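You operate a simulated robot arm through the tools that you are given. There is no shell and no other tool. Be economical: measure what you need, move in short steps, check, and stop when the job is done.

You are at the controls of a simulated two-armed robot. One attempt, no reset.

## Task
Swap the silver plate in the blue jig for the grey one and lock it.
Fine: hold the jig while you work the lever and lift the plate; the silver plate goes into slot 2 of the plate stand. Set down upright: silver plate, grey plate. Where these are worked on the way, their far stop is far enough and under half their travel is too little: lever of the blue jig.
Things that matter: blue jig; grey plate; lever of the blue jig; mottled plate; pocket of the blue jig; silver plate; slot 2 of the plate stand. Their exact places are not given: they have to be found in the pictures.

The check looks at the end state, three seconds after you hand in, the way a careful person would. Anything else that was tipped, shoved, dropped, spilled or broken makes it a failure.

## Robot
Two 6-joint arms with two-finger parallel grippers on one trunk, on a base that drives. Base frame: it is fixed to the floor where the robot stands at the start and does not move with it; the origin is under the middle of the robot, x ahead of it, y to its left, z up. Readings come in cm, degrees, newtons and seconds.
The left shoulder is at the start at [6, 18.7, 119.7], the right one opposite. Places, roughly: lever of the blue jig [50, -10, 100]; pocket of the blue jig [60, 0, 90]; slot 2 of the plate stand [60, 20, 90]. Payload 1.57 kg a hand.
The TCP of each hand is the grasp point between the finger pads, 3 cm short of the fingertips. In the tool frame z runs along the fingers and y along their closing line. Largest opening 11 cm; finger width 2.4, thickness 1.2; the body of the gripper, 4.8 by 11.2 cm, starts 7.8 cm behind the TCP.
Orientation is that of the tool frame in the base frame, as a unit quaternion [w, x, y, z]. With the fingers straight down and closing along the base's y, the tool's x points along the base's -x, its y along +y and its z along -z.

## Interface
- The arms move only by the tool play_rows. It takes "left_motion", "right_motion" or both (then of equal length, played together; a hand with none holds still); each is a list of rows, each a list of 3 entries, a list of its own where there are three numbers: the finger opening in cm, from 0 to 11, then the shift along the tool's x, y, z in cm, then the turn, a rotation vector about the tool's x, y, z in degrees. In form: [[hand, [dx, dy, dz], [ax, ay, az]], ...]. A call has 1 to 20 rows; each row shifts and turns the commanded pose from where the row before left it, along the tool's axes as they then stand. A row lasts 0.2 s, in which the tool goes at most 5 cm and 8.6 degrees; a call with a longer step from one row to the next is refused whole, and so is a gripper value outside its range. Where a pose cannot be reached the arm comes as near as it can. A force on the tool above 40 N (or 10 N above the force at the start of the call, whichever is more), or a blocked arm, ends the call early, and 0.2 s more pass. The fingers move at their own pace (about 15.3 cm/s each) and stop on an object; they squeeze with about 22 N. The grip force told is the motor's: it shows also when the fingers shut on nothing. Time passes only in rows, and 0.2 s behind the last, so rows that do not move let the fingers close. It gives the time, the measured TCP pose, the force on the tool (base axes), the opening and the grip force at its end, in the units of the frame above (readings bear some noise), with the torque about the TCP (base axes, N m) and any sound that the robot's microphone picked up, and new pictures: "pictures" is both (left out), scene, wrist or none (wrist: the cameras of the hands that moved).
- Cameras (640 x 400 px; columns grow to the right, rows downward): "scene" is now at [1.9, -0.6, 174.26]; the picture's right is [-0.12, -0.99, 0.00], its down [-0.73, 0.09, -0.67] and it looks along [0.67, -0.08, -0.74] (base axes); focal length 248 px, centre (320, 200). "left" rides on the left gripper at [7, -1.6, -14.1] in its tool frame; the picture's right is [0.23, 0.97, 0.00], its down [-0.86, 0.20, -0.48] and it looks along [-0.47, 0.11, 0.88] (tool axes); focal length 222 px, centre (320, 200). "right" rides on the right gripper at [7, 1.6, -14.1] in its tool frame; the picture's right is [-0.23, 0.97, 0.00], its down [-0.86, -0.20, -0.48] and it looks along [-0.47, -0.11, 0.88] (tool axes); focal length 222 px, centre (320, 200).
- raise_lower(by): slides the trunk up (or, below 0, down) by that many cm; the arms and the scene camera ride with it, the base frame stays. It gives what a move gives, with no picture.
- steer(legs): drives the robot by 1 to 6 legs, each [ahead, left, turn to the left] in cm, cm and degrees, along the robot's own axes; the way and the turn of a leg run together, so that a leg with both is an arc; at most 150 cm and 180 degrees a leg. The arms and the cameras ride along, it lands a little off, and it stops where it bumps. It gives what a move gives, and a new picture of the scene camera.
- pan_tilt(pan, tilt): turns the head with the scene camera to pan (to the left, within 86 degrees either way) and tilt (down, from -29 to 69), counted from straight ahead of the robot. It gives what a move gives, and a new picture of the scene camera.
- point_at(camera, pixels): there is no depth. For up to 12 entries [column, row, z] of the newest picture of that camera ("zoom" is the newest enlarged one), the place [x, y] in the base frame at which the ray of that pixel passes the height z, good to about 0.2 cm. The clock stands still meanwhile.
- inspect(camera, box): a new picture of the part [left, top, right, bottom] of that camera's present view, enlarged. The clock stands still meanwhile.
- close_job(): hands the job in; it is judged then, once.

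Work in short steps. Measure before you move; look again where a grasp or a placing could have gone wrong, and mend it. You have 80 turns and 260 pictures in all, those below and enlarged ones among them. Open the grippers and draw the arms clear of the work before you hand the job in, unless the task says otherwise; then end with one line.

The tools are called after "Emit:" as a command line: name --argument value ..., lists and objects as JSON in quotes. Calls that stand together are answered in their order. play_rows: Moves the arms, as the interface text tells. Its arguments: {"type":"object","properties":{"left_motion":{"type":"array","items":{"type":"array"}},"right_motion":{"type":"array","items":{"type":"array"}},"pictures":{"type":"string","enum":["both","scene","wrist","none"]}},"required":[]} The other tools are called the same way: raise_lower (by) slides the trunk up or down; steer (legs) drives the base; pan_tilt (pan, tilt) turns the head that bears the scene camera; point_at (camera, pixels) gives the place at which the rays of pixels pass given heights; inspect (camera, box) takes an enlarged picture of a part of a camera's view; close_job () hands the job in.

At the start:

```text
t: 0.0
left_tool_pos: [45.0, 18.96, 123.83]
left_tcp_rot: [0.0, -0.001, 1.0, 0.0]
left_wrist_force: [0.3, -0.1, 0.7]
left_wrist_torque: [-0.02, 0.01, 0.03]
left_gripper_width: 10.98
left_finger_force: 0.0
right_tool_pos: [42.61, -19.4, 119.89]
right_tcp_rot: [0.0, 0.0, 1.0, 0.0]
right_wrist_force: [0.0, -0.3, 1.1]
right_wrist_torque: [0.02, -0.02, 0.03]
right_gripper_width: 10.99
right_finger_force: 0.0
trunk travel left (down, up): [-82.5, 16.5]
robot x, y, heading: [-0.01, 0.16, 0.1]
head pan, tilt: [-6.9, 47.7]
```

scene: 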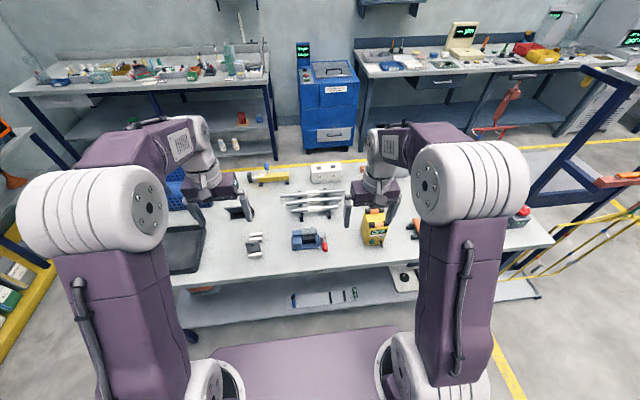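
right: 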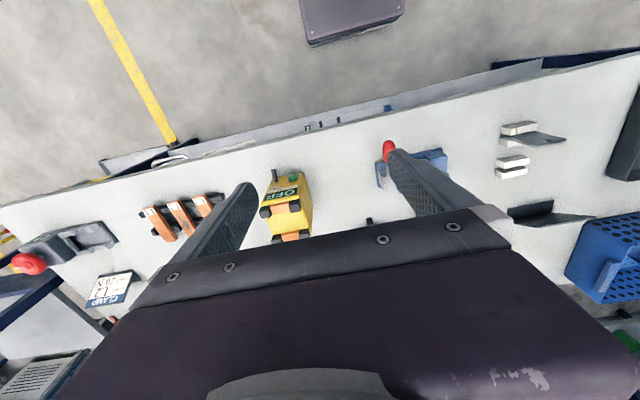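
left: 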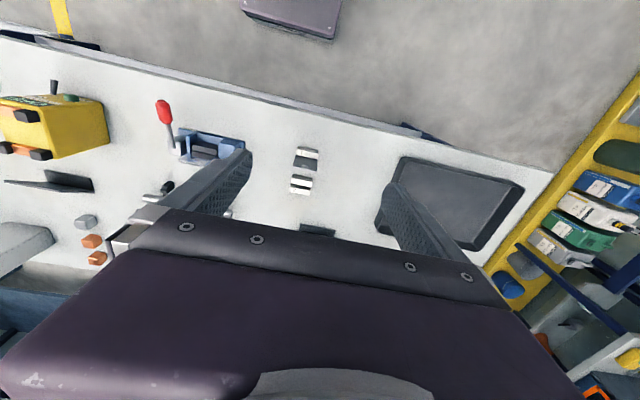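

The scene shows a blue jig near (307,240) and other things on the bench. I enlarge that area to identify the items.

Emit:
inspect --camera "scene" --box '[220, 150, 440, 290]'

Emit:
inspect --camera "left" --box '[80, 80, 400, 260]'

Emit:
inspect --camera "right" --box '[340, 90, 640, 270]'

```text
2.86 times, centred on (330, 220) of scene
```

zoom: 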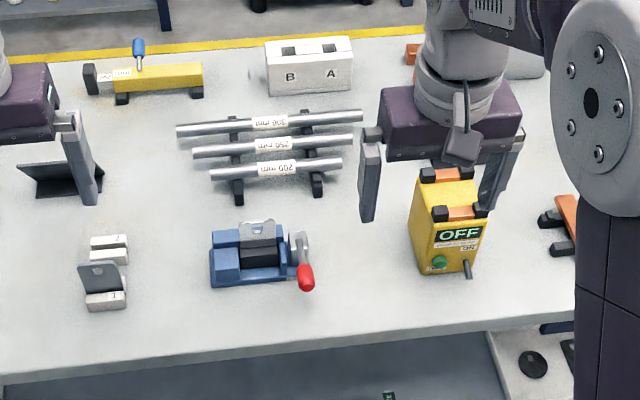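

```text
2.00 times, centred on (240, 170) of left
```

zoom: 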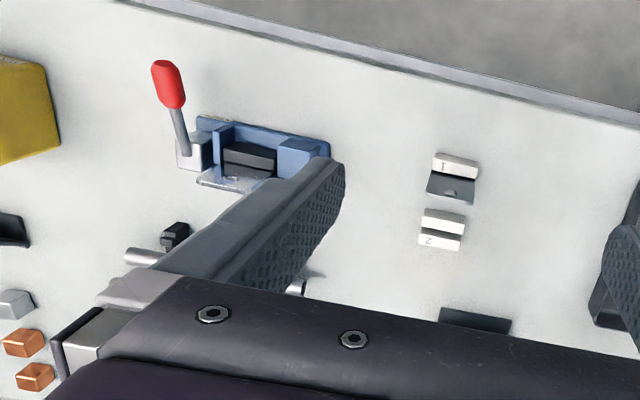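

```text
2.13 times, centred on (490, 180) of right
```

zoom: 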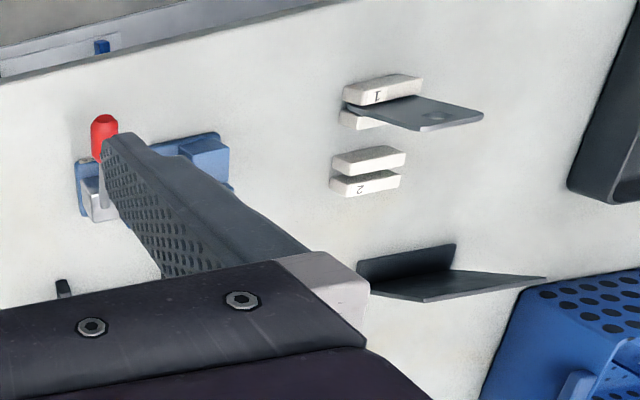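

I triangulate the table height: the same features in the scene, left and right pictures at two heights.

Emit:
point_at --camera "left" --pixels '[[301, 200, 80], [301, 200, 100], [163, 104, 80], [163, 104, 100]]'

Emit:
point_at --camera "right" --pixels '[[509, 179, 80], [509, 179, 100], [388, 147, 80], [388, 147, 100]]'

Emit:
point_at --camera "scene" --pixels '[[257, 234, 80], [257, 234, 100], [325, 246, 80], [325, 246, 100], [280, 286, 80], [280, 286, 100]]'

Emit:
pan_tilt --pan 0 --tilt 60

```text
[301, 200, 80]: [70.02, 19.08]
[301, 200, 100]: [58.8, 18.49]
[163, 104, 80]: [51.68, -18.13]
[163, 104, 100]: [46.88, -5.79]
```

```text
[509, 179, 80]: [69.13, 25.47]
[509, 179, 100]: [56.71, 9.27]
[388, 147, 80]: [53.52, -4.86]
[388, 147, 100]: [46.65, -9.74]
```

```text
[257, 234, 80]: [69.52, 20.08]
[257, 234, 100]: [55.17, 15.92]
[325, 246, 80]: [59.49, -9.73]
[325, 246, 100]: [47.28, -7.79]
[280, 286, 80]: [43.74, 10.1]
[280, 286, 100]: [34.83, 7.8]
```

```text
t: 0.7
left_tool_pos: [44.84, 19.07, 123.8]
left_tcp_rot: [0.0, 0.0, 1.0, 0.0]
left_wrist_force: [0.4, -0.3, 0.4]
left_wrist_torque: [0.02, -0.04, -0.01]
left_gripper_width: 11.01
left_finger_force: 0.0
right_tool_pos: [42.65, -19.35, 119.86]
right_tcp_rot: [-0.001, 0.0, 1.0, 0.001]
right_wrist_force: [-0.3, 0.0, -0.2]
right_wrist_torque: [-0.02, -0.01, 0.01]
right_gripper_width: 11.01
right_finger_force: 0.1
trunk travel left (down, up): [-82.5, 16.5]
robot x, y, heading: [-0.03, -0.38, 0.0]
head pan, tilt: [0.0, 60.0]
```

scene: 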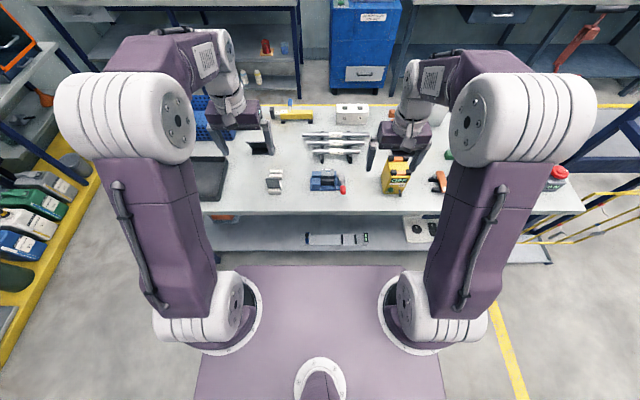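

I zoom at the jig and stand in the new scene view to find the plates.

Emit:
inspect --camera "scene" --box '[255, 155, 365, 205]'

Emit:
inspect --camera "scene" --box '[180, 85, 580, 260]'

Emit:
raise_lower --by -15

```text
5.82 times, centred on (310, 180) of scene
```

zoom: 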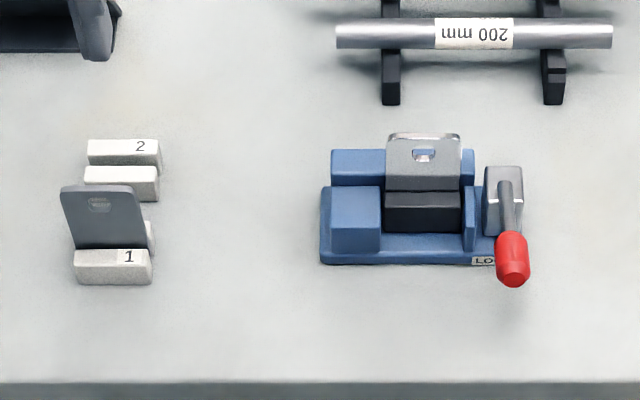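

```text
1.60 times, centred on (380, 172) of scene
```

zoom: 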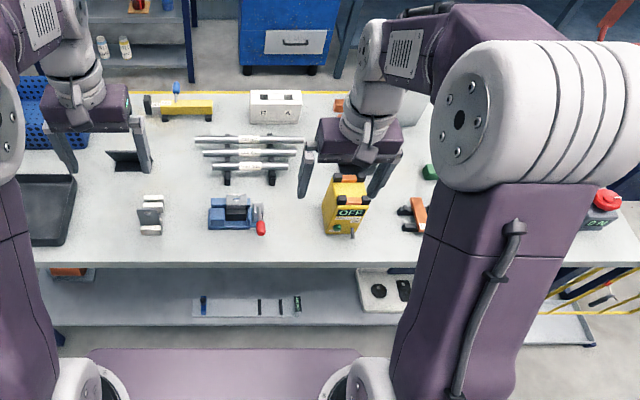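

```text
t: 2.5
left_tool_pos: [44.9, 19.02, 108.71]
left_tcp_rot: [-0.001, 0.0, 1.0, 0.0]
left_wrist_force: [-0.2, -0.2, -0.5]
left_wrist_torque: [-0.02, 0.03, 0.01]
left_gripper_width: 11.02
left_finger_force: 0.1
right_tool_pos: [42.63, -19.46, 104.96]
right_tcp_rot: [0.0, 0.0, 1.0, 0.0]
right_wrist_force: [-0.1, -0.6, -0.2]
right_wrist_torque: [0.01, 0.02, -0.01]
right_gripper_width: 11.01
right_finger_force: 0.0
trunk travel left (down, up): [-67.5, 31.5]
robot x, y, heading: [0.03, 0.04, -0.3]
head pan, tilt: [0.0, 60.0]
```

I look closer with the wrist cameras now that the trunk is lower.

Emit:
inspect --camera "left" --box '[0, 0, 640, 400]'

Emit:
inspect --camera "right" --box '[0, 0, 640, 400]'

Emit:
inspect --camera "scene" --box '[180, 60, 580, 280]'

```text
1.00 times, centred on (320, 200) of left (not enlarged: the box is as wide or as high as the picture)
```

zoom: 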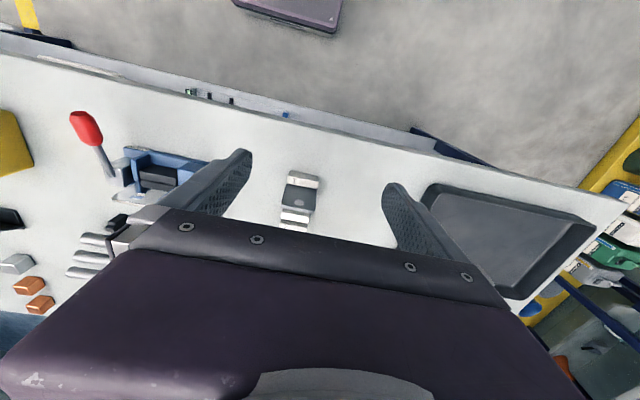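

```text
1.00 times, centred on (320, 200) of right (not enlarged: the box is as wide or as high as the picture)
```

zoom: 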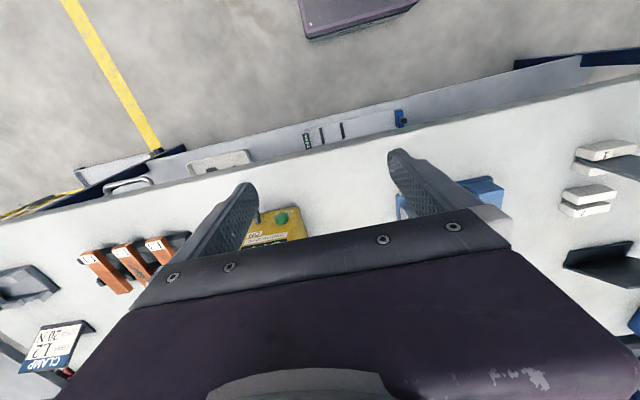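

```text
1.60 times, centred on (380, 170) of scene
```

zoom: 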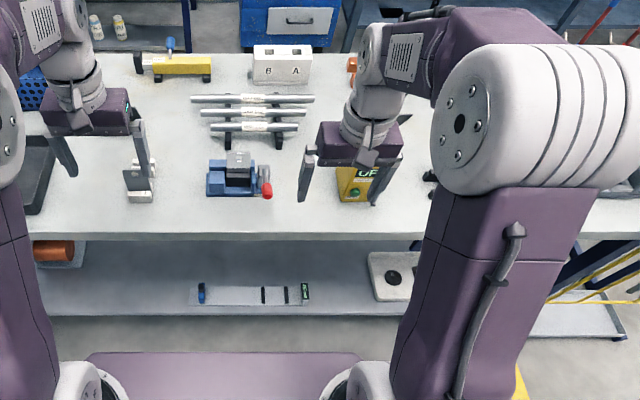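

I read the "CLAMP" card and look at the black angled piece and other regions for the mottled plate.

Emit:
inspect --camera "right" --box '[0, 300, 120, 390]'

Emit:
inspect --camera "right" --box '[520, 130, 640, 300]'

Emit:
inspect --camera "left" --box '[60, 90, 340, 250]'

Emit:
pan_tilt --pan 0 --tilt 35

```text
4.44 times, centred on (60, 345) of right
```

zoom: 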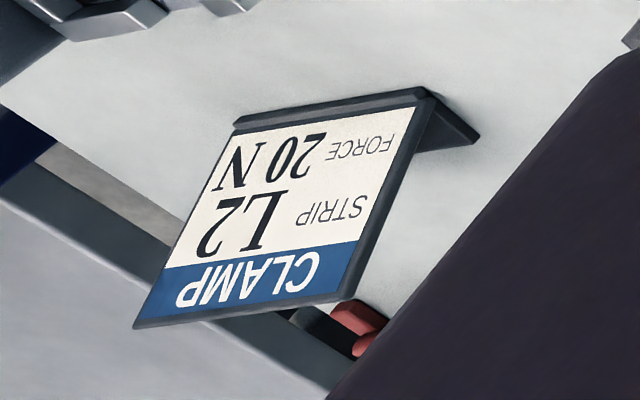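

```text
2.35 times, centred on (580, 215) of right
```

zoom: 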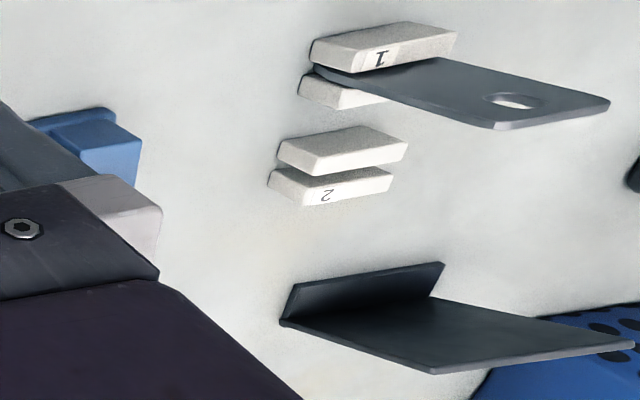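

```text
2.29 times, centred on (200, 170) of left
```

zoom: 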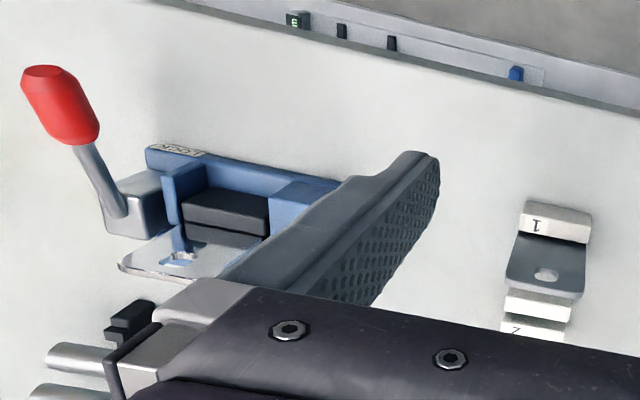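

```text
t: 3.4
left_tool_pos: [44.93, 19.0, 108.78]
left_tcp_rot: [-0.001, 0.0, 1.0, 0.0]
left_wrist_force: [0.7, 0.0, -0.2]
left_wrist_torque: [-0.02, 0.0, 0.01]
left_gripper_width: 10.98
left_finger_force: 0.0
right_tool_pos: [42.65, -19.36, 104.9]
right_tcp_rot: [0.0, 0.0, 1.0, 0.0]
right_wrist_force: [0.1, 0.2, -0.3]
right_wrist_torque: [-0.02, -0.02, -0.02]
right_gripper_width: 11.02
right_finger_force: 0.3
trunk travel left (down, up): [-67.5, 31.5]
robot x, y, heading: [0.01, -0.1, 0.0]
head pan, tilt: [0.0, 35.0]
```

scene: 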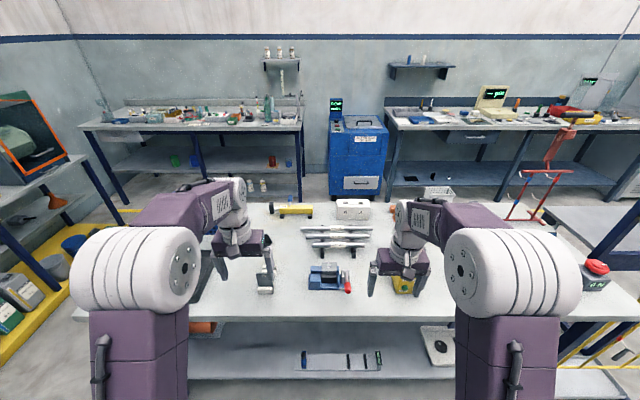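

I zoom on the bench sections to look for any third plate.

Emit:
inspect --camera "scene" --box '[180, 180, 400, 310]'

Emit:
inspect --camera "scene" --box '[360, 180, 640, 350]'

Emit:
pan_tilt --pan 40 --tilt 50

Emit:
pan_tilt --pan -45 --tilt 50

```text
2.91 times, centred on (290, 245) of scene
```

zoom: 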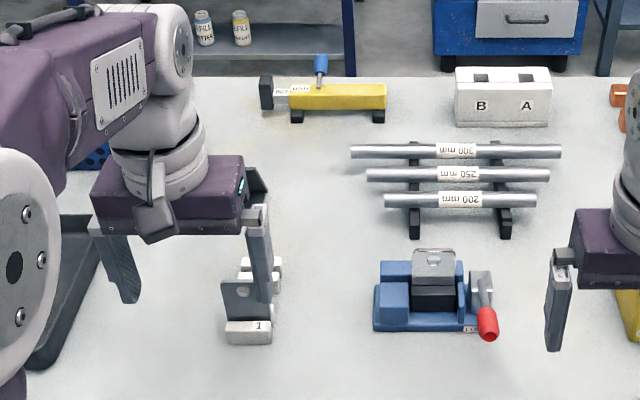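

```text
2.29 times, centred on (500, 265) of scene
```

zoom: 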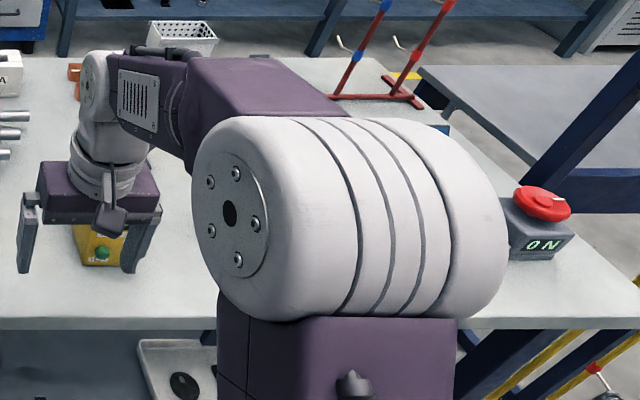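

```text
t: 4.5
left_tool_pos: [44.91, 18.98, 108.74]
left_tcp_rot: [0.0, 0.0, 1.0, 0.0]
left_wrist_force: [0.4, -0.1, 1.0]
left_wrist_torque: [-0.03, 0.0, -0.03]
left_gripper_width: 10.98
left_finger_force: 0.0
right_tool_pos: [42.56, -19.43, 104.9]
right_tcp_rot: [0.001, 0.0, 1.0, 0.0]
right_wrist_force: [0.3, 0.2, -0.5]
right_wrist_torque: [-0.02, 0.0, -0.02]
right_gripper_width: 11.01
right_finger_force: 0.0
trunk travel left (down, up): [-67.5, 31.5]
robot x, y, heading: [0.03, 0.04, -0.1]
head pan, tilt: [40.0, 50.0]
```

scene: 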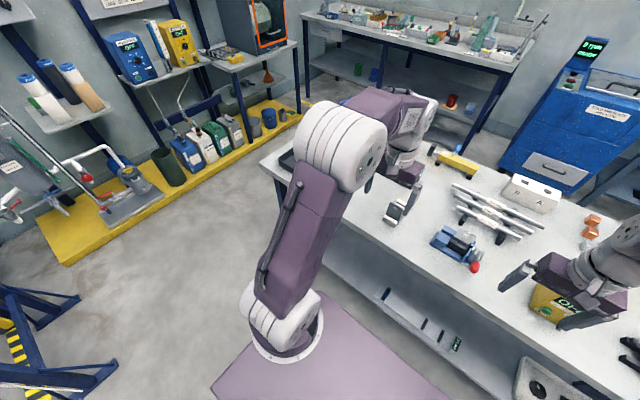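

```text
t: 6.0
left_tool_pos: [44.92, 18.96, 108.72]
left_tcp_rot: [0.001, 0.0, 1.0, 0.0]
left_wrist_force: [0.0, 0.0, 0.6]
left_wrist_torque: [-0.01, 0.0, 0.01]
left_gripper_width: 10.99
left_finger_force: 0.0
right_tool_pos: [42.64, -19.36, 104.99]
right_tcp_rot: [0.0, 0.0, 1.0, 0.0]
right_wrist_force: [0.1, -0.6, 0.1]
right_wrist_torque: [0.01, 0.02, 0.02]
right_gripper_width: 11.01
right_finger_force: 0.0
trunk travel left (down, up): [-67.5, 31.5]
robot x, y, heading: [0.11, 0.12, 0.1]
head pan, tilt: [-45.0, 50.0]
```

scene: 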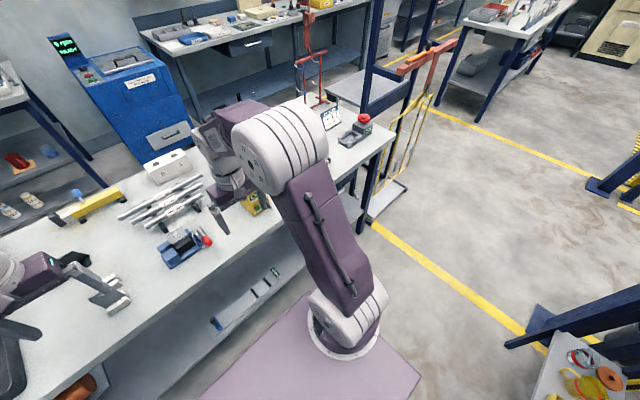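

I move the left hand aside (to +y, up a bit) to unblock the view of the stand and black angled piece, and view the scene ahead.

Emit:
play_rows --left_motion '[[11, [0, 4, -3], [0, 0, 0]], [11, [0, 4, -3], [0, 0, 0]], [11, [0, 4, 0], [0, 0, 0]], [11, [0, 4, 0], [0, 0, 0]], [11, [0, 0, 0], [0, 0, 0]]]' --pictures "wrist"

Emit:
pan_tilt --pan 10 --tilt 48

Emit:
inspect --camera "scene" --box '[220, 140, 420, 270]'

```text
t: 7.2
left_tool_pos: [45.06, 35.05, 114.64]
left_tcp_rot: [-0.001, 0.0, 1.0, 0.0]
left_wrist_force: [0.9, 0.8, -0.3]
left_wrist_torque: [0.04, 0.03, -0.01]
left_gripper_width: 11.0
left_finger_force: 0.0
right_tool_pos: [42.6, -19.46, 104.87]
right_tcp_rot: [0.001, -0.001, 1.0, -0.001]
right_wrist_force: [0.3, -0.1, 0.5]
right_wrist_torque: [0.0, -0.03, 0.03]
right_gripper_width: 10.99
right_finger_force: 0.0
trunk travel left (down, up): [-67.5, 31.5]
robot x, y, heading: [-0.01, 0.11, 0.1]
head pan, tilt: [-45.0, 50.0]
```

left: 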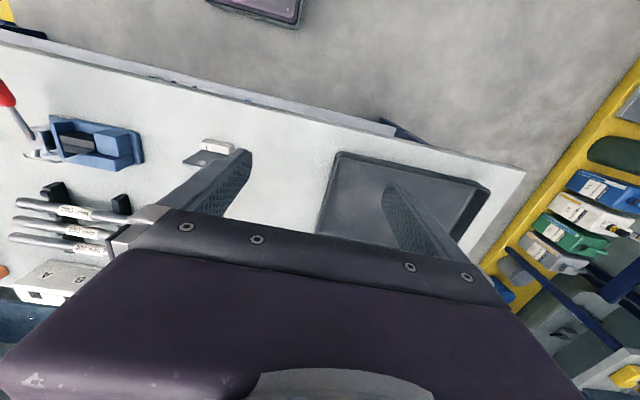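

```text
t: 8.5
left_tool_pos: [45.21, 35.0, 114.56]
left_tcp_rot: [0.0, 0.0, 1.0, 0.0]
left_wrist_force: [0.5, 0.8, -0.4]
left_wrist_torque: [-0.04, 0.0, -0.01]
left_gripper_width: 11.02
left_finger_force: 0.0
right_tool_pos: [42.58, -19.4, 104.88]
right_tcp_rot: [-0.001, 0.0, 1.0, 0.0]
right_wrist_force: [-1.0, -0.5, 0.0]
right_wrist_torque: [-0.03, -0.02, 0.03]
right_gripper_width: 11.02
right_finger_force: 0.2
trunk travel left (down, up): [-67.5, 31.5]
robot x, y, heading: [-0.06, -0.1, -0.1]
head pan, tilt: [10.0, 48.0]
```

scene: 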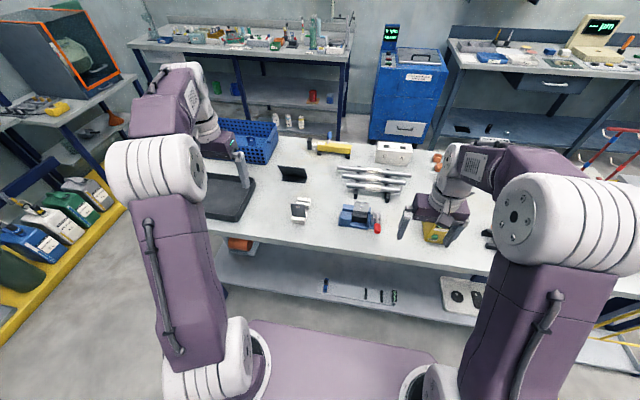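

```text
3.08 times, centred on (320, 205) of scene
```

zoom: 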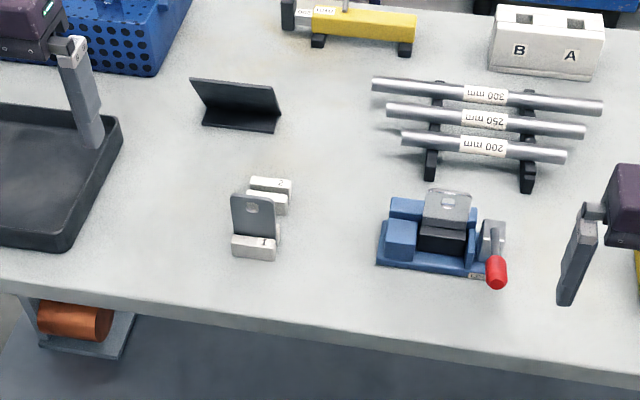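

I check the basket and tray in the scene view.

Emit:
inspect --camera "scene" --box '[200, 110, 310, 230]'

Emit:
inspect --camera "scene" --box '[280, 185, 400, 240]'

```text
3.33 times, centred on (255, 170) of scene
```

zoom: 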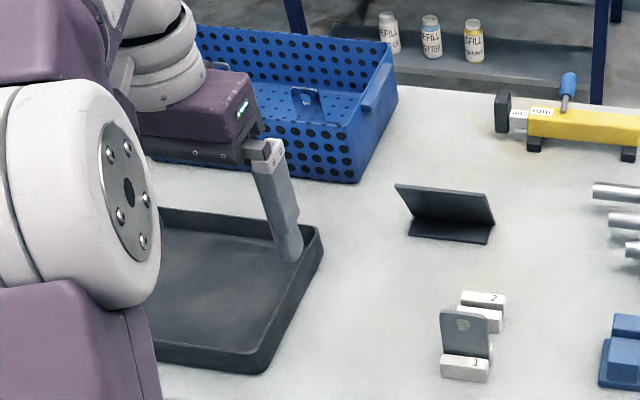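

```text
5.33 times, centred on (340, 212) of scene
```

zoom: 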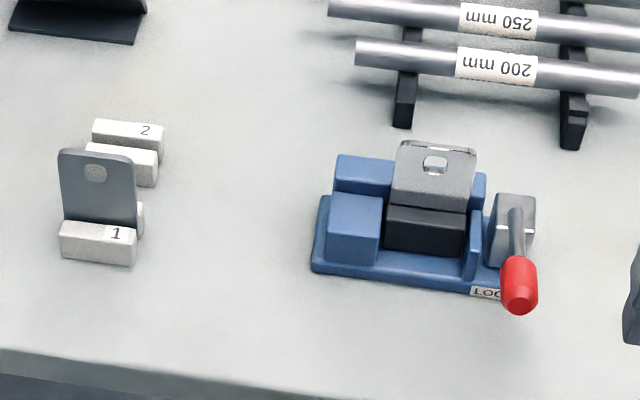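

Something with a hole sits in the basket; I zoom on it.

Emit:
inspect --camera "scene" --box '[285, 130, 320, 160]'

Emit:
inspect --camera "scene" --box '[288, 190, 318, 226]'

Emit:
inspect --camera "left" --box '[0, 70, 260, 220]'

```text
13.33 times, centred on (302, 145) of scene
```

zoom: 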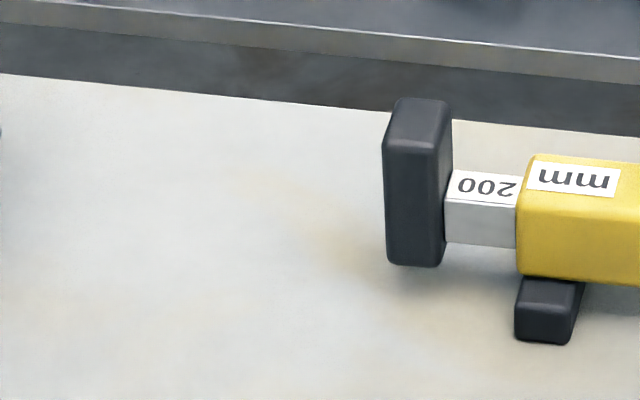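

```text
11.11 times, centred on (303, 208) of scene
```

zoom: 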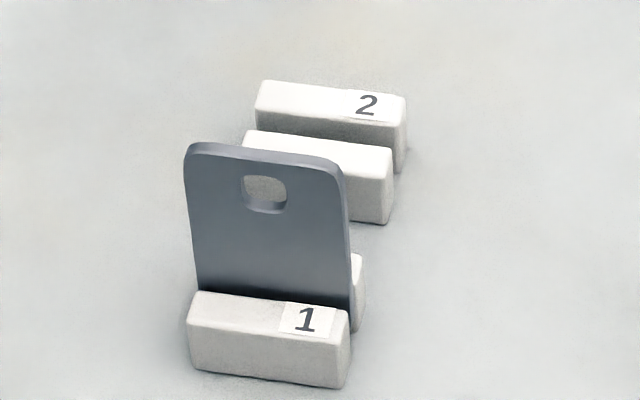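

```text
2.46 times, centred on (130, 145) of left
```

zoom: 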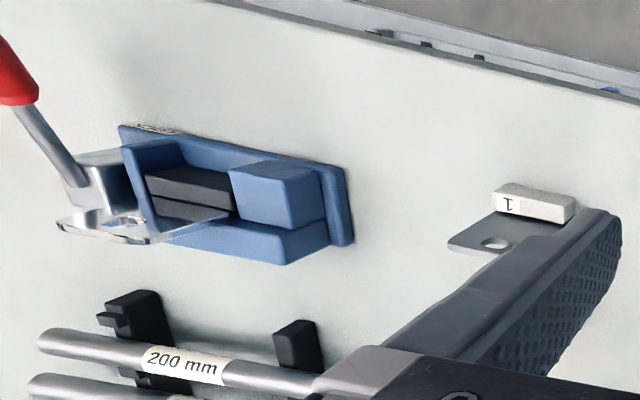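

The plate in slot 1 is uniformly grey with a hole, the jig's is shiny silver. I now test forward reach of the left arm, at safe height.

Emit:
play_rows --left_motion '[[11, [-4, 0, 0], [0, 0, 0]], [11, [-4, 0, 0], [0, 0, 0]], [11, [-4, 0, 0], [0, 0, 0]], [11, [-4, 0, 0], [0, 0, 0]], [11, [-4, 0, 0], [0, 0, 0]], [11, [0, 0, 0], [0, 0, 0]], [11, [0, 0, 0], [0, 0, 0]]]' --pictures "both"

Emit:
inspect --camera "scene" --box '[230, 120, 290, 160]'

```text
t: 10.1
left_tool_pos: [53.75, 32.65, 111.61]
left_tcp_rot: [-0.001, 0.0, 1.0, 0.0]
left_wrist_force: [0.5, 0.1, -0.1]
left_wrist_torque: [-0.02, 0.06, 0.0]
left_gripper_width: 11.0
left_finger_force: 0.1
left hand out of reach, approached as far as the arm can: row 2, 3, 4, 5
right_tool_pos: [42.71, -19.43, 104.86]
right_tcp_rot: [0.0, -0.001, 1.0, 0.0]
right_wrist_force: [-0.4, 0.2, 0.9]
right_wrist_torque: [0.01, 0.03, -0.01]
right_gripper_width: 11.01
right_finger_force: 0.1
trunk travel left (down, up): [-67.5, 31.5]
robot x, y, heading: [0.03, -0.12, 0.1]
head pan, tilt: [10.0, 48.0]
```

scene: 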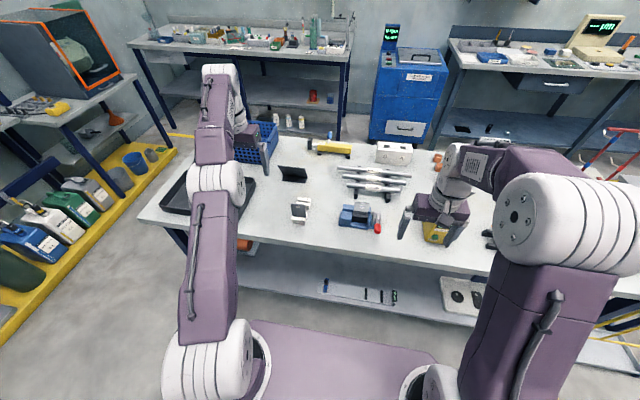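
left: 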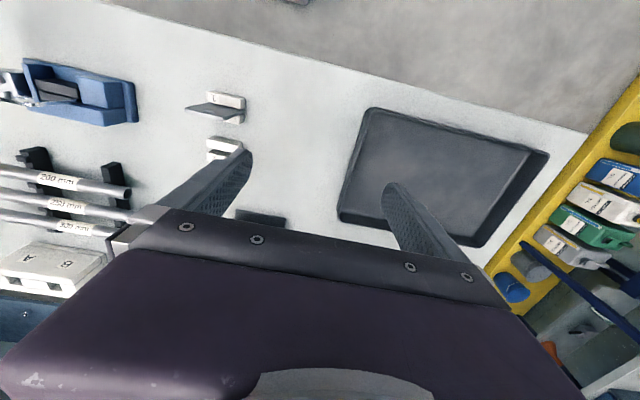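

```text
10.00 times, centred on (260, 140) of scene
```

zoom: 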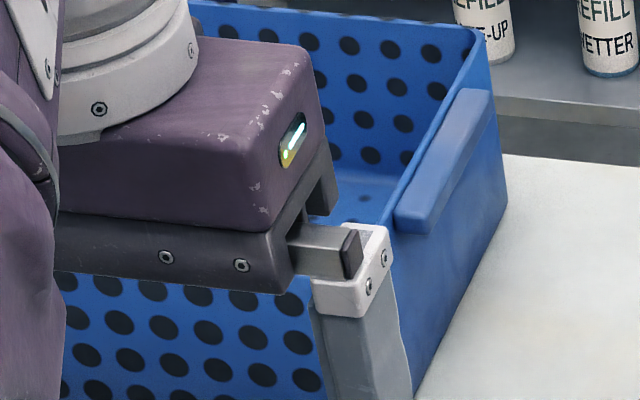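

The left arm maxes out near x=54 at this height, so I must drive forward. I check the base front versus the table edge and shelf by looking down.

Emit:
pan_tilt --pan 0 --tilt 69

Emit:
play_rows --left_motion '[[11, [4, 0, -3], [0, 0, 0]], [11, [4, 0, -3], [0, 0, 0]], [11, [2, 0, 0], [0, 0, 0]], [11, [0, 0, 0], [0, 0, 0]]]' --pictures "none"

```text
t: 10.9
left_tool_pos: [53.84, 32.73, 111.74]
left_tcp_rot: [0.0, 0.0, 1.0, 0.001]
left_wrist_force: [-0.1, -0.6, 0.7]
left_wrist_torque: [-0.02, 0.03, -0.01]
left_gripper_width: 10.99
left_finger_force: 0.0
right_tool_pos: [42.65, -19.31, 104.91]
right_tcp_rot: [0.0, 0.0, 1.0, 0.0]
right_wrist_force: [-0.3, 0.0, 0.2]
right_wrist_torque: [0.0, 0.01, 0.01]
right_gripper_width: 11.03
right_finger_force: 0.1
trunk travel left (down, up): [-67.5, 31.5]
robot x, y, heading: [0.12, 0.31, -0.1]
head pan, tilt: [0.0, 68.8]
```

scene: 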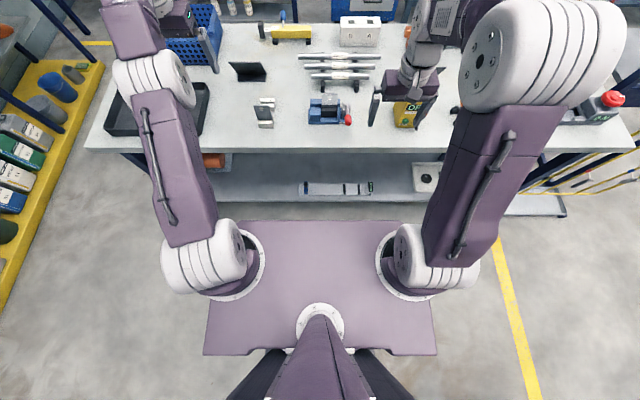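

```text
t: 11.9
left_tool_pos: [43.77, 32.78, 117.58]
left_tcp_rot: [0.0, 0.0, 1.0, -0.001]
left_wrist_force: [0.1, 0.9, 0.5]
left_wrist_torque: [-0.01, -0.01, -0.03]
left_gripper_width: 11.02
left_finger_force: 0.1
right_tool_pos: [42.65, -19.29, 104.89]
right_tcp_rot: [0.0, 0.0, 1.0, -0.001]
right_wrist_force: [-0.4, 0.5, -0.1]
right_wrist_torque: [0.0, -0.03, -0.02]
right_gripper_width: 10.99
right_finger_force: 0.1
trunk travel left (down, up): [-67.5, 31.5]
robot x, y, heading: [-0.13, -0.03, -0.1]
head pan, tilt: [0.0, 68.8]
```

I measure the platform's front edge and the table edge.

Emit:
point_at --camera "scene" --pixels '[[320, 220, 90], [320, 220, 100], [320, 150, 82], [320, 150, 86], [320, 203, 20], [265, 125, 88], [265, 101, 88], [322, 122, 86], [348, 120, 95]]'

Emit:
inspect --camera "scene" --box '[240, 80, 380, 160]'

```text
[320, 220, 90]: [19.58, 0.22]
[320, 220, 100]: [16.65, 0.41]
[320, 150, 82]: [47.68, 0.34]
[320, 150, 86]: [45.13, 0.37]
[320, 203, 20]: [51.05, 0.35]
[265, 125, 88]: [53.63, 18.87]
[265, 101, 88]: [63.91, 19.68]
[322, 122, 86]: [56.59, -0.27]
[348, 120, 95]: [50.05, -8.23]
```

```text
4.57 times, centred on (310, 120) of scene
```

zoom: 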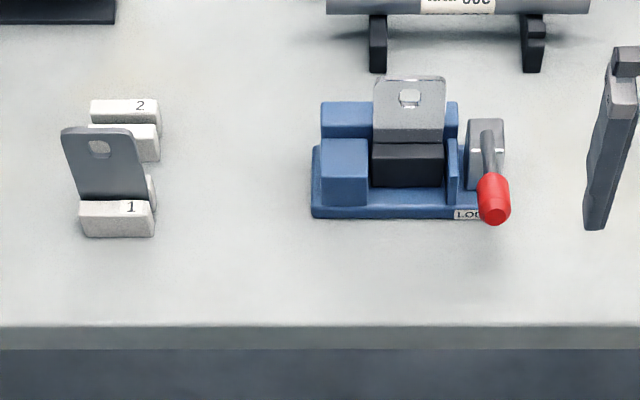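

Table edge at x≈45, platform front ≈18. I raise the right hand, drive 14 cm ahead, then lower the trunk.

Emit:
play_rows --right_motion '[[11, [0, 0, -4.5], [0, 0, 0]], [11, [0, 0, -4.5], [0, 0, 0]], [11, [0, 0, -4.5], [0, 0, 0]], [11, [0, 0, 0], [0, 0, 0]]]' --pictures "none"

Emit:
steer --legs '[[14, 0, 0]]'

Emit:
raise_lower --by -14

Emit:
pan_tilt --pan 0 --tilt 55

Emit:
inspect --camera "scene" --box '[220, 120, 400, 230]'

Emit:
inspect --camera "left" --box '[0, 0, 640, 400]'

Emit:
inspect --camera "right" --box '[0, 0, 640, 400]'

```text
t: 12.9
left_tool_pos: [43.87, 32.66, 117.42]
left_tcp_rot: [-0.001, 0.0, 1.0, 0.0]
left_wrist_force: [-0.5, -0.9, 0.3]
left_wrist_torque: [0.0, -0.01, 0.0]
left_gripper_width: 11.01
left_finger_force: 0.1
right_tool_pos: [42.44, -19.41, 118.33]
right_tcp_rot: [0.0, 0.0, 1.0, 0.001]
right_wrist_force: [-0.4, -0.1, 0.1]
right_wrist_torque: [-0.02, -0.02, -0.02]
right_gripper_width: 11.03
right_finger_force: 0.1
trunk travel left (down, up): [-67.5, 31.5]
robot x, y, heading: [-0.39, -0.2, -0.1]
head pan, tilt: [0.0, 68.8]
```

```text
t: 14.2
left_tool_pos: [57.23, 32.57, 117.56]
left_tcp_rot: [0.0, 0.001, 1.0, 0.0]
left_wrist_force: [0.0, 0.6, -0.7]
left_wrist_torque: [0.03, -0.06, 0.01]
left_gripper_width: 10.98
left_finger_force: 0.1
right_tool_pos: [55.95, -19.48, 118.31]
right_tcp_rot: [0.001, 0.0, 1.0, -0.001]
right_wrist_force: [0.0, 0.0, 0.3]
right_wrist_torque: [0.01, -0.02, -0.02]
right_gripper_width: 11.02
right_finger_force: 0.0
trunk travel left (down, up): [-67.5, 31.5]
robot x, y, heading: [13.54, 0.45, 0.1]
head pan, tilt: [0.0, 68.8]
```

scene: 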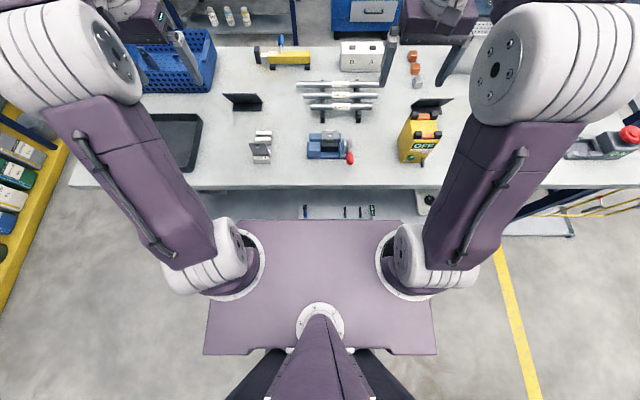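

```text
t: 15.9
left_tool_pos: [57.46, 32.63, 103.51]
left_tcp_rot: [0.0, 0.0, 1.0, 0.0]
left_wrist_force: [0.0, 0.2, -0.6]
left_wrist_torque: [-0.01, 0.01, 0.0]
left_gripper_width: 11.02
left_finger_force: 0.0
right_tool_pos: [56.09, -19.44, 104.38]
right_tcp_rot: [0.0, 0.001, 1.0, -0.001]
right_wrist_force: [-0.8, 0.2, 0.0]
right_wrist_torque: [-0.01, -0.02, -0.02]
right_gripper_width: 10.99
right_finger_force: 0.0
trunk travel left (down, up): [-53.5, 45.5]
robot x, y, heading: [13.54, -0.04, -0.2]
head pan, tilt: [0.0, 68.8]
```

```text
t: 16.7
left_tool_pos: [57.42, 32.6, 103.52]
left_tcp_rot: [0.0, 0.0, 1.0, 0.0]
left_wrist_force: [-0.8, -0.3, -0.6]
left_wrist_torque: [0.0, 0.02, -0.02]
left_gripper_width: 11.0
left_finger_force: 0.1
right_tool_pos: [56.15, -19.42, 104.41]
right_tcp_rot: [-0.001, 0.001, 1.0, -0.001]
right_wrist_force: [-1.2, -0.1, -0.4]
right_wrist_torque: [0.0, 0.0, 0.0]
right_gripper_width: 10.99
right_finger_force: 0.2
trunk travel left (down, up): [-53.5, 45.5]
robot x, y, heading: [13.45, 0.18, -0.0]
head pan, tilt: [0.0, 55.0]
```

scene: 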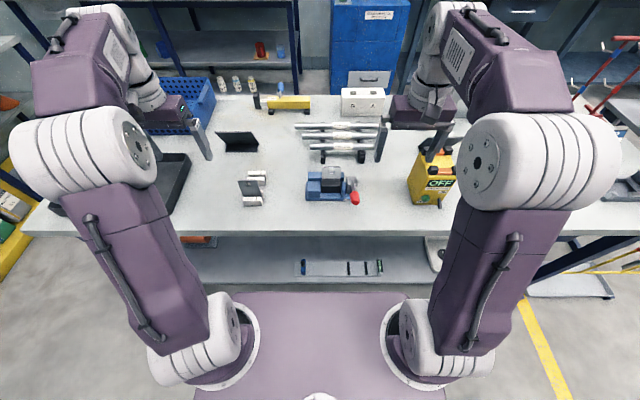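

```text
3.56 times, centred on (310, 175) of scene
```

zoom: 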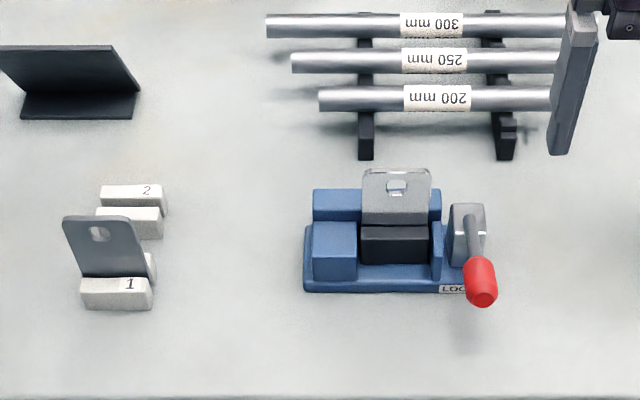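

```text
1.00 times, centred on (320, 200) of left (not enlarged: the box is as wide or as high as the picture)
```

zoom: 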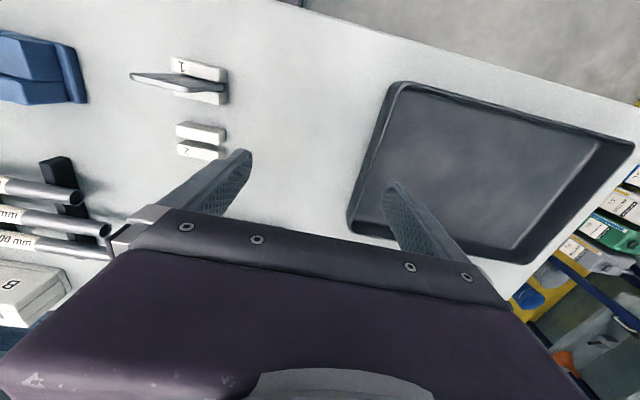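

```text
1.00 times, centred on (320, 200) of right (not enlarged: the box is as wide or as high as the picture)
```

zoom: 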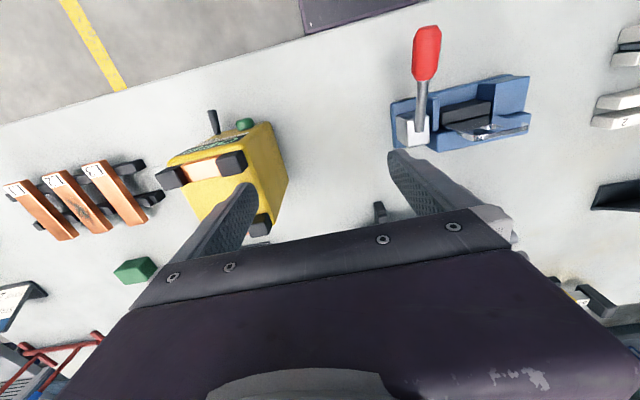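

Good overview. I enlarge the jig in the right wrist view and the stand in the left wrist view for triangulation.

Emit:
inspect --camera "right" --box '[370, 10, 550, 160]'

Emit:
inspect --camera "left" --box '[120, 40, 250, 170]'

Emit:
inspect --camera "scene" --box '[295, 160, 365, 208]'

Emit:
inspect --camera "scene" --box '[225, 165, 275, 210]'

```text
2.67 times, centred on (460, 85) of right
```

zoom: 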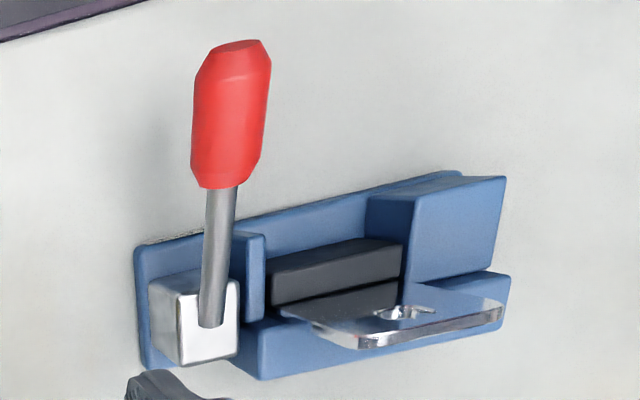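

```text
3.08 times, centred on (185, 105) of left
```

zoom: 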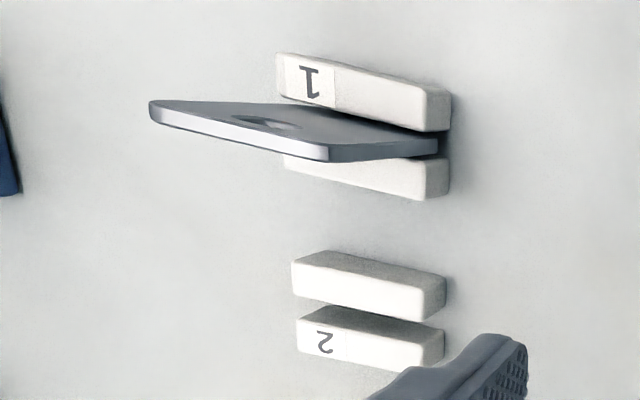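

```text
8.33 times, centred on (330, 184) of scene
```

zoom: 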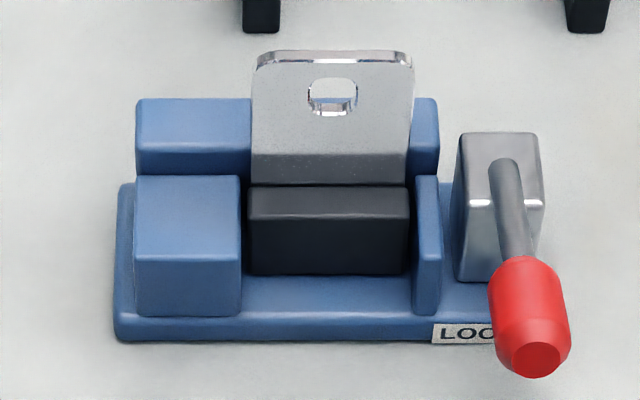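

```text
8.89 times, centred on (250, 188) of scene
```

zoom: 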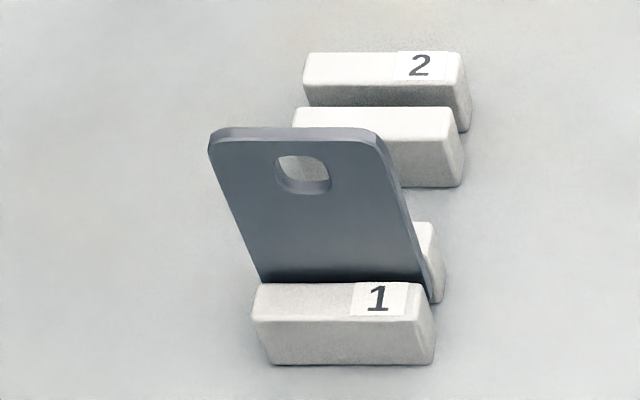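

I triangulate knob end, knob/rod joint, plate corners, jaw edges, and stand plate.

Emit:
point_at --camera "scene" --pixels '[[357, 203, 90], [357, 203, 100], [354.2, 191, 90], [354.2, 191, 100], [340.8, 167, 90], [340.8, 167, 100], [322.6, 167, 90], [322.6, 167, 100], [352.2, 180.2, 90], [352.2, 180.2, 100], [306, 200.8, 85], [330.3, 186.2, 92]]'

Emit:
point_at --camera "right" --pixels '[[430, 27, 90], [430, 27, 100], [423.3, 80.5, 90], [423.3, 80.5, 100], [475.8, 139.4, 90], [475.8, 139.4, 100], [527.5, 128, 90], [527.5, 128, 100], [419.5, 131.9, 90], [419.5, 131.9, 100], [442, 113, 90], [442, 113, 95]]'

Emit:
point_at --camera "scene" --pixels '[[238, 180.5, 90], [238, 180.5, 100], [256.5, 180.7, 90], [256.5, 180.7, 100], [248.4, 185.5, 90], [248.4, 185.5, 100], [255, 197.5, 85], [255, 197.5, 90], [257, 176.2, 85], [257, 176.2, 90]]'

Emit:
point_at --camera "left" --pixels '[[130.2, 74, 90], [130.2, 74, 100], [188, 90, 90], [188, 90, 100], [168, 80, 90], [168, 80, 100], [178, 126.5, 85], [178, 126.5, 90], [202, 142.5, 85], [202, 142.5, 90]]'

```text
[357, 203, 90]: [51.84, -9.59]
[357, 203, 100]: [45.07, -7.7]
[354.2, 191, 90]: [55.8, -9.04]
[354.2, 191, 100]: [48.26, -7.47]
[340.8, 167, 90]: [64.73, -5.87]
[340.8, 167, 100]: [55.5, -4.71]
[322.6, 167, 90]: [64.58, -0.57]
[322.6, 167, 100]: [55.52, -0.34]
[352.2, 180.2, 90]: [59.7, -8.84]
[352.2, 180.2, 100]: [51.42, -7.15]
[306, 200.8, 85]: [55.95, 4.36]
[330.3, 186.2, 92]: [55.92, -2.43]
```

```text
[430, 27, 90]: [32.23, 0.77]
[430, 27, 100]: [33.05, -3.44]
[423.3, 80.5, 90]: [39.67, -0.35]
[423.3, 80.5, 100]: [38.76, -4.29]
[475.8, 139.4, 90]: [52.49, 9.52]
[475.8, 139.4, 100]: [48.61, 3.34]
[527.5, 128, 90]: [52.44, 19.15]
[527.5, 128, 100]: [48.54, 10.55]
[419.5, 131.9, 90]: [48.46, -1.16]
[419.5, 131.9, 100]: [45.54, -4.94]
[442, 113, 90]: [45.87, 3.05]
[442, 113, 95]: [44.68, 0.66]
```

```text
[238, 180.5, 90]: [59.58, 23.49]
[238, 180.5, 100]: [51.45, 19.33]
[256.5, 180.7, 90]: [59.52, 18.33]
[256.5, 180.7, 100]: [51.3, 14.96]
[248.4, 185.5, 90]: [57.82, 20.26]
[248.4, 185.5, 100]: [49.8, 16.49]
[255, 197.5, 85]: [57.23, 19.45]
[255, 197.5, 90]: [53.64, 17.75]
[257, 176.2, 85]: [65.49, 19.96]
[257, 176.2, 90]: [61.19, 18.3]
```

```text
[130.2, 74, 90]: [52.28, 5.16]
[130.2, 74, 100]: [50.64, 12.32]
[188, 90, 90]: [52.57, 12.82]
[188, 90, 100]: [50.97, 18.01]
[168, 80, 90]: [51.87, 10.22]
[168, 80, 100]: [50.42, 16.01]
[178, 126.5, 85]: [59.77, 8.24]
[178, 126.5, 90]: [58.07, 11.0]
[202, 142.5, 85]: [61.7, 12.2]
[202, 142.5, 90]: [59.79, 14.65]
```

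Corrected for the wrist-picture ages, triangulation gives: knob end ≈(47.5,-8.4,96), lever pivot ≈(57,-8.3,93), silver plate x≈57.3, y −5..−0.45, top z≈98.2, jaw top ≈92.2; grey plate x≈53.8, y 16–20.6, top 97; slot 2 x≈60.9, y≈18.5. I yaw the left hand by 90° so it closes along x.

Emit:
play_rows --left_motion '[[11, [0, 0, -0.5], [0, 0, 8.2]], [11, [0, 0, 0], [0, 0, 8.2]], [11, [0, 0, 0], [0, 0, 8.2]], [11, [0, 0, 0], [0, 0, 8.2]], [11, [0, 0, 0], [0, 0, 8.2]], [11, [0, 0, 0], [0, 0, 8.2]], [11, [0, 0, 0], [0, 0, 8.2]], [11, [0, 0, 0], [0, 0, 8.2]], [11, [0, 0, 0], [0, 0, 8.2]], [11, [0, 0, 0], [0, 0, 8.2]], [11, [0, 0, 0], [0, 0, 8]], [11, [0, 0, 0], [0, 0, 0]]]' --pictures "both"

```text
t: 19.3
left_tool_pos: [57.44, 32.59, 103.89]
left_tcp_rot: [0.0, 0.709, 0.705, 0.0]
left_wrist_force: [-0.9, -0.4, 0.3]
left_wrist_torque: [0.02, -0.01, 0.01]
left_gripper_width: 10.99
left_finger_force: 0.2
right_tool_pos: [56.0, -19.5, 104.29]
right_tcp_rot: [0.001, 0.0, 1.0, 0.0]
right_wrist_force: [-0.1, 0.3, 0.1]
right_wrist_torque: [0.02, -0.01, -0.03]
right_gripper_width: 10.98
right_finger_force: 0.0
trunk travel left (down, up): [-53.5, 45.5]
robot x, y, heading: [13.62, 0.11, -0.2]
head pan, tilt: [0.0, 55.0]
```

scene: 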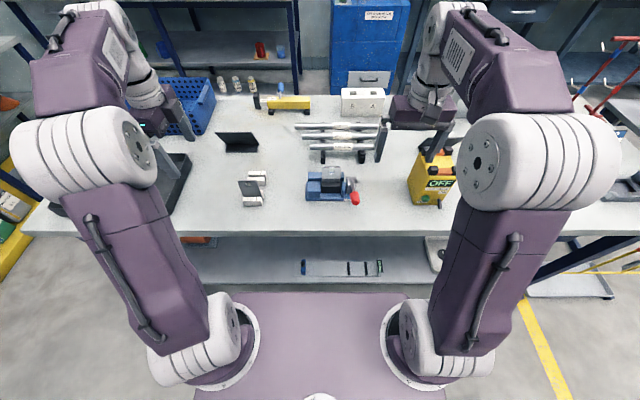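
left: 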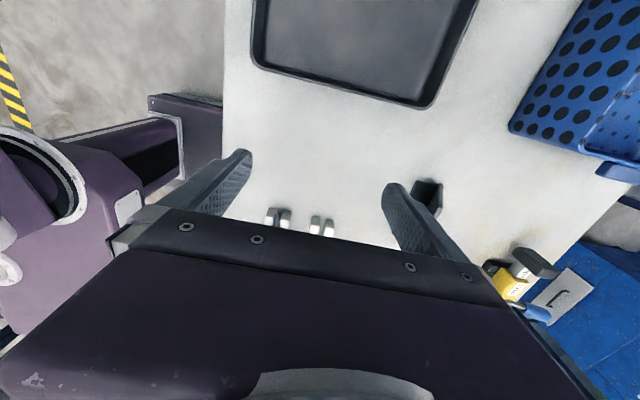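

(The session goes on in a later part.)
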